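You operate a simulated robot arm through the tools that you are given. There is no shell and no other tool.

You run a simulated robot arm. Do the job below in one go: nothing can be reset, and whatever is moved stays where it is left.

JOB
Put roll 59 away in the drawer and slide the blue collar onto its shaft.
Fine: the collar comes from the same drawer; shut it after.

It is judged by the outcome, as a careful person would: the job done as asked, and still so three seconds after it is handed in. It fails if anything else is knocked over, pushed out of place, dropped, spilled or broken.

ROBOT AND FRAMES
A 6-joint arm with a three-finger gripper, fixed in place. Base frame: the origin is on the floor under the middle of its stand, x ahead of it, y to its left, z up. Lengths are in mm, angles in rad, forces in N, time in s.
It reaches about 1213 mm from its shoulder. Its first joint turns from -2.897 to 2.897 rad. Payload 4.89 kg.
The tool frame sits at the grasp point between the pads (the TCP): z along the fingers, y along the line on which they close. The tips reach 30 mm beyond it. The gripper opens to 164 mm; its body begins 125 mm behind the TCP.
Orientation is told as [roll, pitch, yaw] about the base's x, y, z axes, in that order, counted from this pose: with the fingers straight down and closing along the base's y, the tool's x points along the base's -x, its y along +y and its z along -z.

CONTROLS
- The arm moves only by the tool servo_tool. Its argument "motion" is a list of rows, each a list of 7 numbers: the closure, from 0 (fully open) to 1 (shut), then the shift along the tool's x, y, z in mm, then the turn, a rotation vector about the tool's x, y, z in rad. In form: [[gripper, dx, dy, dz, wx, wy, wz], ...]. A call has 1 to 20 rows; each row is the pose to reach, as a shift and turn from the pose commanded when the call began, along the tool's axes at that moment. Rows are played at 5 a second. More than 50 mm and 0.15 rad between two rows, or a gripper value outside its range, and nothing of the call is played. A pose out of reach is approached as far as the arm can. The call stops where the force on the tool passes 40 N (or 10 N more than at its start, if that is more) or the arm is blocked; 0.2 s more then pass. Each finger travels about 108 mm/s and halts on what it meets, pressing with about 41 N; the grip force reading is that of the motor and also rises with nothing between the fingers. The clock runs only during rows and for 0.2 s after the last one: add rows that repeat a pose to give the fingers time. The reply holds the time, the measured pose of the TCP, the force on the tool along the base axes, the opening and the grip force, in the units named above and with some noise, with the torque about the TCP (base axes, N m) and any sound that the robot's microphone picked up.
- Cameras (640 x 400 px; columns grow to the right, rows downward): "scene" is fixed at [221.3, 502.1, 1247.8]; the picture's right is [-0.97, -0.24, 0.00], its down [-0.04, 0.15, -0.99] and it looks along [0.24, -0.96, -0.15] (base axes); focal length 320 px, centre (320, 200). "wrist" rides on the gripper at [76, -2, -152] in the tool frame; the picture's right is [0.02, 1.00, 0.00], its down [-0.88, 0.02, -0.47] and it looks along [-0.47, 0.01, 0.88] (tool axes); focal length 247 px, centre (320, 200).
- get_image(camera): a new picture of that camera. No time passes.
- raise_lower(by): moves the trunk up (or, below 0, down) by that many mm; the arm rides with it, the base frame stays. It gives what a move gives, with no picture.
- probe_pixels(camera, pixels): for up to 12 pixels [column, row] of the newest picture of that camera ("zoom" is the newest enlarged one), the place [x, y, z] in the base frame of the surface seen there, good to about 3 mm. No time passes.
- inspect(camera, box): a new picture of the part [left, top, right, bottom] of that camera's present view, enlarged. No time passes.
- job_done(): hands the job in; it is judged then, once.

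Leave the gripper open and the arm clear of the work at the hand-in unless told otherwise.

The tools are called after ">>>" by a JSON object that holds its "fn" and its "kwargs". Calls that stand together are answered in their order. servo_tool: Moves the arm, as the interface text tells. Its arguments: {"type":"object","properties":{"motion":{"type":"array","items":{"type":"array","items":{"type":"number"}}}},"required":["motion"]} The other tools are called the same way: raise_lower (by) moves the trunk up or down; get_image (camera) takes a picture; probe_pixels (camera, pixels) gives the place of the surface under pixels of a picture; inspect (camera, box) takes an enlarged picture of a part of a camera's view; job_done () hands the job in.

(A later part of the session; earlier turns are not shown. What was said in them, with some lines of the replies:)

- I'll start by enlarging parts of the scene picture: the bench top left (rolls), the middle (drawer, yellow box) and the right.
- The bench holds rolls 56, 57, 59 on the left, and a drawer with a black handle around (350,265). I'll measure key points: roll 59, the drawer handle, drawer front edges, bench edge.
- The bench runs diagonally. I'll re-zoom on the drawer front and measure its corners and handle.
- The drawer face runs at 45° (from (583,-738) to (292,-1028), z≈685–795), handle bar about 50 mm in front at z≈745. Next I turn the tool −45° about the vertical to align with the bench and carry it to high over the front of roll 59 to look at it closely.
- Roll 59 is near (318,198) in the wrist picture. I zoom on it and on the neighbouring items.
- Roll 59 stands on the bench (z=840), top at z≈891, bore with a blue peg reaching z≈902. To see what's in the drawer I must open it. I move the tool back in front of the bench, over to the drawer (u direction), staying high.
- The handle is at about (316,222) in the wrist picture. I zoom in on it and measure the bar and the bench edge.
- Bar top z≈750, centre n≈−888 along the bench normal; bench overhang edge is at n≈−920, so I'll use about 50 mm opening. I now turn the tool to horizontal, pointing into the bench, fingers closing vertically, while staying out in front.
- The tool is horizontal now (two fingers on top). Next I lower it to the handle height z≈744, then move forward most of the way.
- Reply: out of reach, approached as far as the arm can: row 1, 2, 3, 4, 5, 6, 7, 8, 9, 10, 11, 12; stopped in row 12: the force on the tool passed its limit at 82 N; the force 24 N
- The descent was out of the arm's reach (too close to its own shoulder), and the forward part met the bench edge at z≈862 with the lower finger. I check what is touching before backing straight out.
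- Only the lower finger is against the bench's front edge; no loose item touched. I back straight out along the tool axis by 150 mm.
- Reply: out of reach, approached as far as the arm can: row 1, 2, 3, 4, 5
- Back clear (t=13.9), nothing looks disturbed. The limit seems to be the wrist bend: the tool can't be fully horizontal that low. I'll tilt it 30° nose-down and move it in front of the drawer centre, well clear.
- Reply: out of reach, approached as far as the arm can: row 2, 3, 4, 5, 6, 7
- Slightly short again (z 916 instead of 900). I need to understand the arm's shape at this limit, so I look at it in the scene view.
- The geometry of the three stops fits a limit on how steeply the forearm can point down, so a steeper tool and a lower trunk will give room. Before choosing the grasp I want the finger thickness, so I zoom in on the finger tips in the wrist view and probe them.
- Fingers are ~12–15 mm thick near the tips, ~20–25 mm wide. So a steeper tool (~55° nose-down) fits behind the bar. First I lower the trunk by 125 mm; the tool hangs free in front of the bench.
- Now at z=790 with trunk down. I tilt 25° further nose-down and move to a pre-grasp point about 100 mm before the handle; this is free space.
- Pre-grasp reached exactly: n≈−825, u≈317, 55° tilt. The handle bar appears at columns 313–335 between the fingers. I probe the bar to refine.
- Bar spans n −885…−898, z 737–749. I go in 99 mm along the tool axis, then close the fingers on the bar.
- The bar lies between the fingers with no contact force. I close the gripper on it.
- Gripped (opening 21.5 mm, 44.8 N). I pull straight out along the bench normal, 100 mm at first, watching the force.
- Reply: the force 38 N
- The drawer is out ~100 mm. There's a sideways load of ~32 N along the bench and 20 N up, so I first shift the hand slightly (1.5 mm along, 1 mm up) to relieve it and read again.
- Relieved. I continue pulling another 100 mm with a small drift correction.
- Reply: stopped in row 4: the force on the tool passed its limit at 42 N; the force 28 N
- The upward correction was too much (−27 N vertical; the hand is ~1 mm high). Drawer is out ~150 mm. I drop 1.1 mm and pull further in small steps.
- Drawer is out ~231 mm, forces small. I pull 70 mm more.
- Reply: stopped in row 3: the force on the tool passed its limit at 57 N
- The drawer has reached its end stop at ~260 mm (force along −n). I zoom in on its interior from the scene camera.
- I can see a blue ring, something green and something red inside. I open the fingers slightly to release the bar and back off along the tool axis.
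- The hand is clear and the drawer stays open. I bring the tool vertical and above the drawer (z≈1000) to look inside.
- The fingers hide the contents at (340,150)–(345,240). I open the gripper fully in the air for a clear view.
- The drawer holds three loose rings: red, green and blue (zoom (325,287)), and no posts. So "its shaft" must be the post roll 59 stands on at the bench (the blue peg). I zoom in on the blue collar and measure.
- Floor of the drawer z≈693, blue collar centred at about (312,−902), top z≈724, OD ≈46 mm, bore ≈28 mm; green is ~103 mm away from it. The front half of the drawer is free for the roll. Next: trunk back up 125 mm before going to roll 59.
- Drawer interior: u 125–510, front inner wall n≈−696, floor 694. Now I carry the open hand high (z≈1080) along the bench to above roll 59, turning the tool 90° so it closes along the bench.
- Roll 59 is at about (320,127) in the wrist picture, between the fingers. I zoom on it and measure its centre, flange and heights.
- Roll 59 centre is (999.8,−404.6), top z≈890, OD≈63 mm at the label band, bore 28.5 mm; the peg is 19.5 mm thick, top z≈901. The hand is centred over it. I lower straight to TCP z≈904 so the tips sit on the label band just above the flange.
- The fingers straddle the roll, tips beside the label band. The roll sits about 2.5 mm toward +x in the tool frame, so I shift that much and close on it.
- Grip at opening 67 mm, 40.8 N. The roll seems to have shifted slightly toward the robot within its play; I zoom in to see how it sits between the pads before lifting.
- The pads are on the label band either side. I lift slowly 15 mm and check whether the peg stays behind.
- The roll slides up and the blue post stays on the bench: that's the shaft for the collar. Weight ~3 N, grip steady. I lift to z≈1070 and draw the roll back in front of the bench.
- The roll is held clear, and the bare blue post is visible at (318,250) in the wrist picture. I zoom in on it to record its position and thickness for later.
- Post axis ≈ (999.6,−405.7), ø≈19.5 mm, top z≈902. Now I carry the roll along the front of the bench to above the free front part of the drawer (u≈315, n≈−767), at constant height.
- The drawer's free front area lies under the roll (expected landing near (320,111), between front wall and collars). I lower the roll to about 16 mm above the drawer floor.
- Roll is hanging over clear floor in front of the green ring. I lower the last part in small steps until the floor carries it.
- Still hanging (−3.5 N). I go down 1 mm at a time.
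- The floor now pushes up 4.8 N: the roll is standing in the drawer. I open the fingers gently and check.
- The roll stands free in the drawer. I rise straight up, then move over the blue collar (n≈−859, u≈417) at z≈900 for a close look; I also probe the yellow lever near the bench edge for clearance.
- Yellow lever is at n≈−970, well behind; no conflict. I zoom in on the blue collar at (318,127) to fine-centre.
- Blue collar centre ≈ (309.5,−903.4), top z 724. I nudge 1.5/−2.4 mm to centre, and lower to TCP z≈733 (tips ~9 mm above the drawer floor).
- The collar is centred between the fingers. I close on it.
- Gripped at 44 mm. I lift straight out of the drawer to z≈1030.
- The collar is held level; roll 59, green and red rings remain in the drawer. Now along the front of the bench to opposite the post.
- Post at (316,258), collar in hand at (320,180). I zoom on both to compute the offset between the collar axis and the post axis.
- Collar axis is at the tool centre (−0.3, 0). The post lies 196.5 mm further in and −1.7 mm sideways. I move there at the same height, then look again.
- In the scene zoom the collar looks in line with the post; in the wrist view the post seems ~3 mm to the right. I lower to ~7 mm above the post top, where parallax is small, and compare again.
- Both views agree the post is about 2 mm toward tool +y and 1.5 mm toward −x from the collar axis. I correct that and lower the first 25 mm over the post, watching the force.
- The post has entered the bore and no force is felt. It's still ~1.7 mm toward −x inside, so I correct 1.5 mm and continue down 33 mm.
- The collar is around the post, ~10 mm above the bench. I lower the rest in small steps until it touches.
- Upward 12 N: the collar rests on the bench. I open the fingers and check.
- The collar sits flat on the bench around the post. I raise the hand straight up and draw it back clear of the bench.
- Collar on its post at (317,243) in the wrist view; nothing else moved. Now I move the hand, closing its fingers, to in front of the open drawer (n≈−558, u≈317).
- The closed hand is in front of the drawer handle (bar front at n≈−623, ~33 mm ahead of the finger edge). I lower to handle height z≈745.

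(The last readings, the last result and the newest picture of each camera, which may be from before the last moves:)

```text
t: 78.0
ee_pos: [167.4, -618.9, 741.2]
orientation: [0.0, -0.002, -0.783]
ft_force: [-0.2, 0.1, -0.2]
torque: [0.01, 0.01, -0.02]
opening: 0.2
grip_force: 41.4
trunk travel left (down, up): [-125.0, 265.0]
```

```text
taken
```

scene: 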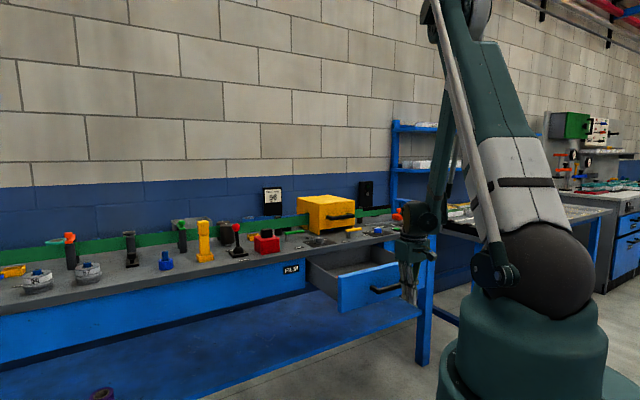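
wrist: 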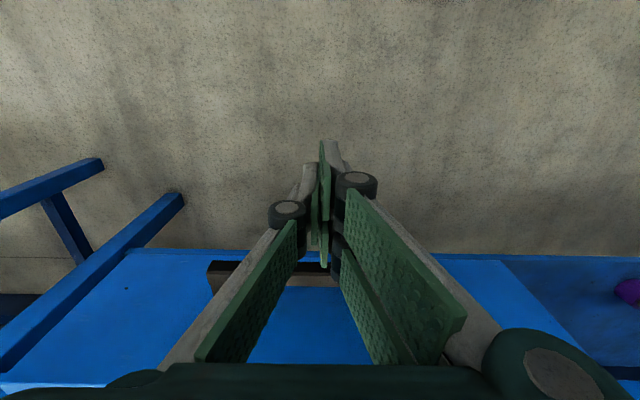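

Hand in place, finger edge facing the bar. I push slowly toward the bench, first 120 mm.

>>> {"fn": "servo_tool", "kwargs": {"motion": [[1, -10, 0, 0, 0, 0, 0], [1, -20, 0, 0, 0, 0, 0], [1, -28, 0, 0, 0, 0, 0], [1, -34, 0, 0, 0, 0, 0], [1, -40, 0, 0, 0, 0, 0], [1, -46, 0, 0, 0, 0, 0], [1, -54, 0, 0, 0, 0, 0], [1, -64, 0, 0, 0, 0, 0], [1, -76, 0, 0, 0, 0, 0], [1, -90, 0, 0, 0, 0, 0], [1, -105, 0, 0, 0, 0, 0], [1, -120, 0, 0, 0, 0, 0]]}}

>>> {"fn": "get_image", "kwargs": {"camera": "scene"}}

```text
t: 80.6
ee_pos: [252.3, -702.4, 744.6]
orientation: [-0.001, -0.003, -0.784]
ft_force: [-1.0, 0.7, 0.4]
torque: [-0.08, -0.1, 0.03]
opening: 0.1
grip_force: 41.1
trunk travel left (down, up): [-125.0, 265.0]
```

```text
taken
```

scene: 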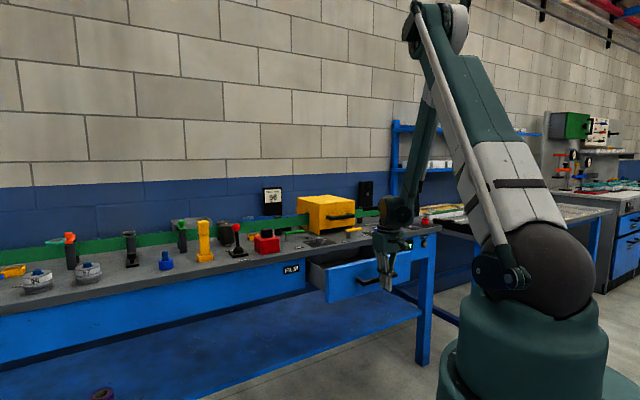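

The drawer is sliding in smoothly (~1 N). I push 140 mm further.

>>> {"fn": "servo_tool", "kwargs": {"motion": [[1, -10, 0, 0, 0, 0, 0], [1, -23, 0, 0, 0, 0, 0], [1, -37, 0, 0, 0, 0, 0], [1, -51, 0, 0, 0, 0, 0], [1, -65, 0, 0, 0, 0, 0], [1, -79, 0, 0, 0, 0, 0], [1, -93, 0, 0, 0, 0, 0], [1, -107, 0, 0, 0, 0, 0], [1, -120, 0, 0, 0, 0, 0], [1, -131, 0, 0, 0, 0, 0], [1, -140, 0, 0, 0, 0, 0]]}}

>>> {"fn": "inspect", "kwargs": {"camera": "scene", "box": [290, 205, 450, 305]}}

>>> {"fn": "get_image", "kwargs": {"camera": "wrist"}}

```text
t: 83.0
ee_pos: [351.4, -801.4, 743.3]
orientation: [0.0, -0.001, -0.783]
ft_force: [0.2, 0.5, -0.2]
torque: [-0.05, -0.01, -0.01]
opening: 0.2
grip_force: 41.0
trunk travel left (down, up): [-125.0, 265.0]
```

```text
4.00 times, centred on (370, 255) of scene
```

zoom: 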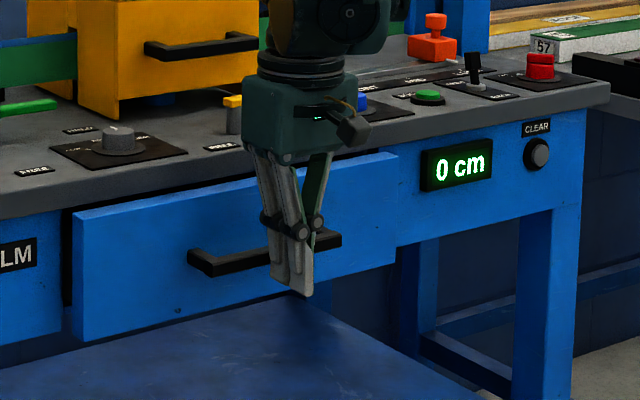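

```text
taken
```

wrist: 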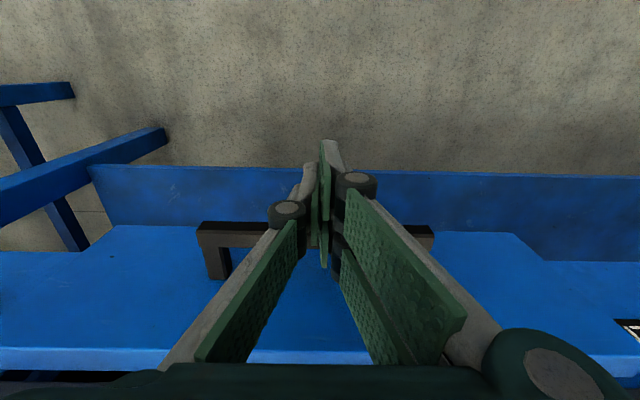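

About 40 mm left. I push the rest gently, in 6 mm steps, until the drawer meets its stop.

>>> {"fn": "servo_tool", "kwargs": {"motion": [[1, -6, 0, 0, 0, 0, 0], [1, -12, 0, 0, 0, 0, 0], [1, -18, 0, 0, 0, 0, 0], [1, -23, 0, 0, 0, 0, 0], [1, -28, 0, 0, 0, 0, 0], [1, -32, 0, 0, 0, 0, 0], [1, -35, 0, 0, 0, 0, 0], [1, -38, 0, 0, 0, 0, 0], [1, -38, 0, 0, 0, 0, 0]]}}

>>> {"fn": "inspect", "kwargs": {"camera": "scene", "box": [290, 205, 450, 305]}}

```text
t: 85.0
ee_pos: [378.7, -827.8, 744.0]
orientation: [0.001, -0.001, -0.785]
ft_force: [0.1, -0.2, -0.6]
torque: [-0.02, -0.01, -0.03]
opening: 0.0
grip_force: 41.3
trunk travel left (down, up): [-125.0, 265.0]
```

```text
4.00 times, centred on (370, 255) of scene
```

zoom: 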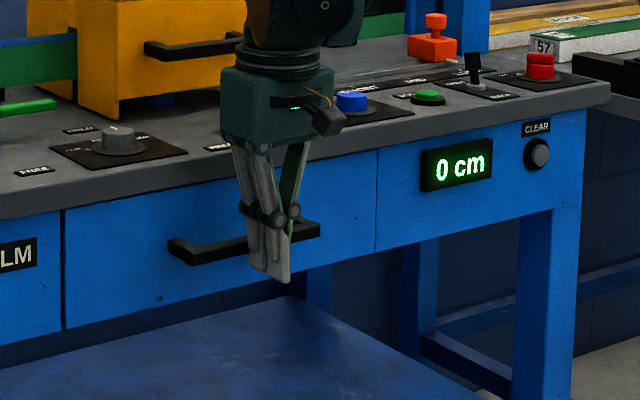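

It looks nearly shut. I push further in 1.5 mm steps until I feel the stop.

>>> {"fn": "servo_tool", "kwargs": {"motion": [[1, -1.5, 0, 0, 0, 0, 0], [1, -3, 0, 0, 0, 0, 0], [1, -4.5, 0, 0, 0, 0, 0], [1, -6, 0, 0, 0, 0, 0]]}}

```text
t: 86.0
ee_pos: [379.5, -828.9, 744.5]
orientation: [-0.002, 0.0, -0.783]
ft_force: [-5.8, 7.1, -1.0]
torque: [-0.01, -0.04, 0.07]
opening: 0.3
grip_force: 41.2
trunk travel left (down, up): [-125.0, 265.0]
stopped in row 4: the force on the tool passed its limit at 44 N (the readings are from after the stop); the commanded pose is now the measured one
```

The drawer is hard against its stop (44 N). I back away 120 mm, rise, and open the gripper.

>>> {"fn": "servo_tool", "kwargs": {"motion": [[1, 10, 0, 0, 0, 0, 0], [1, 40, 0, 0, 0, 0, 0], [1, 80, 0, 0, 0, 0, 0], [1, 120, 0, 0, 0, 0, 0], [0.8, 140, 0, -45, 0, 0, 0], [0.6, 160, 0, -90, 0, 0, 0], [0.4, 180, 0, -135, 0, 0, 0], [0.2, 190, 0, -180, 0, 0, 0], [0, 190, 0, -225, 0, 0, 0], [0, 190, 0, -270, 0, 0, 0], [0, 190, 0, -310, 0, 0, 0], [0, 190, 0, -350, 0, 0, 0], [0, 190, 0, -350, 0, 0, 0]]}}

>>> {"fn": "get_image", "kwargs": {"camera": "scene"}}

>>> {"fn": "get_image", "kwargs": {"camera": "wrist"}}

>>> {"fn": "inspect", "kwargs": {"camera": "scene", "box": [270, 230, 430, 330]}}

>>> {"fn": "probe_pixels", "kwargs": {"camera": "zoom", "pixels": [[152, 120], [155, 215], [448, 60], [446, 145], [330, 138], [120, 180], [475, 100]]}}

```text
t: 88.8
ee_pos: [246.9, -696.2, 1094.3]
orientation: [0.001, 0.003, -0.784]
ft_force: [-0.4, -0.2, -0.3]
torque: [-0.03, -0.03, -0.01]
opening: 163.9
grip_force: 0.0
trunk travel left (down, up): [-125.0, 265.0]
```

```text
taken
```

scene: 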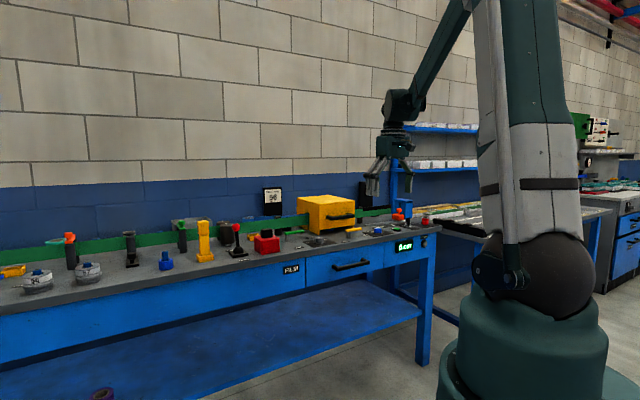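

```text
taken
```

wrist: 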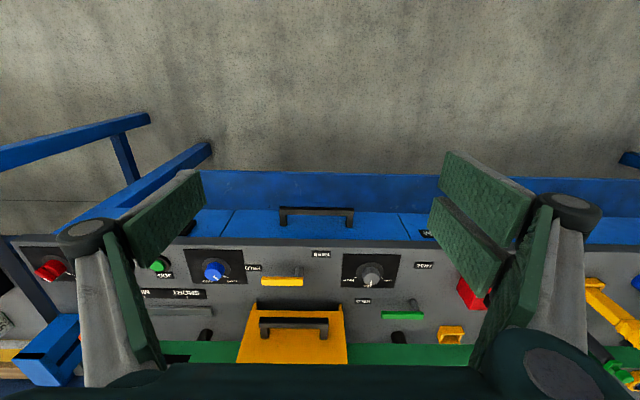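

```text
4.00 times, centred on (350, 280) of scene
```

zoom: 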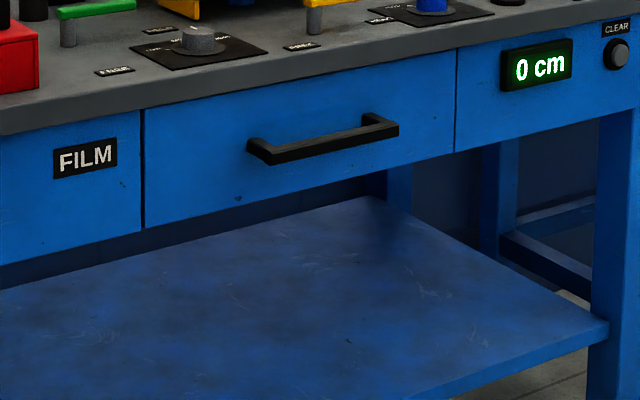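

```text
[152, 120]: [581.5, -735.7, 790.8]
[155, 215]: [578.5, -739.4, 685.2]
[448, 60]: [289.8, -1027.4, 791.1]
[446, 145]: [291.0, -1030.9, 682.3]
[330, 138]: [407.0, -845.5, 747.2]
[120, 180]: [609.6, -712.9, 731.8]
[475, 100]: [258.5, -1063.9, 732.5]
```

The drawer face is back exactly where it was at the start (e.g. (581,−736), (291,−1031)). I check the control area where the finger met the bench edge earlier, and the collar, against the first pictures.

>>> {"fn": "inspect", "kwargs": {"camera": "scene", "box": [280, 180, 440, 280]}}

>>> {"fn": "inspect", "kwargs": {"camera": "scene", "box": [140, 180, 300, 280]}}

>>> {"fn": "inspect", "kwargs": {"camera": "wrist", "box": [0, 200, 320, 400]}}

>>> {"fn": "inspect", "kwargs": {"camera": "scene", "box": [0, 210, 160, 310]}}

```text
4.00 times, centred on (360, 230) of scene
```

zoom: 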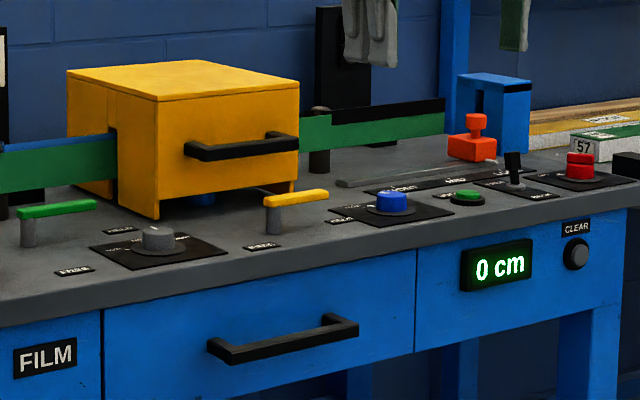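

```text
4.00 times, centred on (220, 230) of scene
```

zoom: 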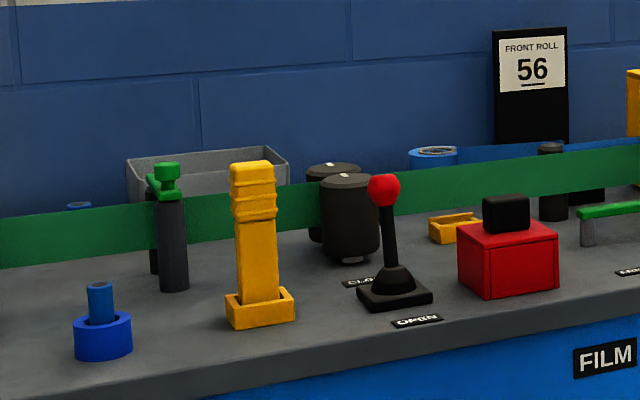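

```text
2.00 times, centred on (160, 300) of wrist
```

zoom: 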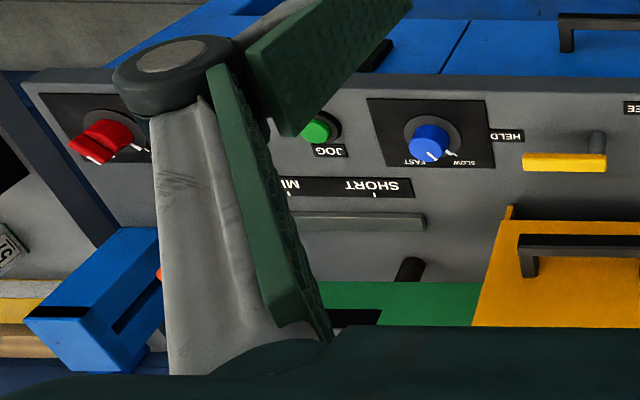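

```text
4.00 times, centred on (80, 260) of scene
```

zoom: 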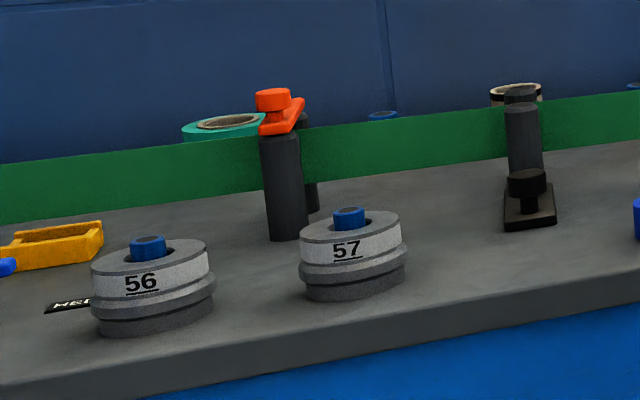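

Everything checks out against the first pictures:

- **Controls:** the levers, knobs and rolls 56 and 57 are where they were.
- **Collar:** the blue collar sits flat on roll 59's post.
- **Drawer:** roll 59 is inside and the drawer is fully shut.
- **Arm:** the gripper is open and the arm is clear of the work.

I hand in the job.

>>> {"fn": "job_done", "kwargs": {}}

```text
The job is handed in.
```

I put roll 59 in the drawer and slid the blue collar from that drawer onto the post the roll had stood on. I then pushed the drawer shut. The job is handed in, with the gripper open and the arm clear.

- **Which shaft:** there is no shaft in the drawer, so I took "its shaft" to mean the fixed blue post on the bench that roll 59 lifted off. The collar sits flat on the bench around it.
- **One bump:** early on, one finger hit the front edge of the bench, with a peak of 82 N, because the arm could not reach the low pose I had asked for. I backed straight out. The nearby levers, knobs and items look the same as in the first pictures.
- **Drawer:** roll 59 stands upright in the front half, and the green and red rings were left as they were. The drawer front measures the same closed position as at the start, to within the probe's accuracy.
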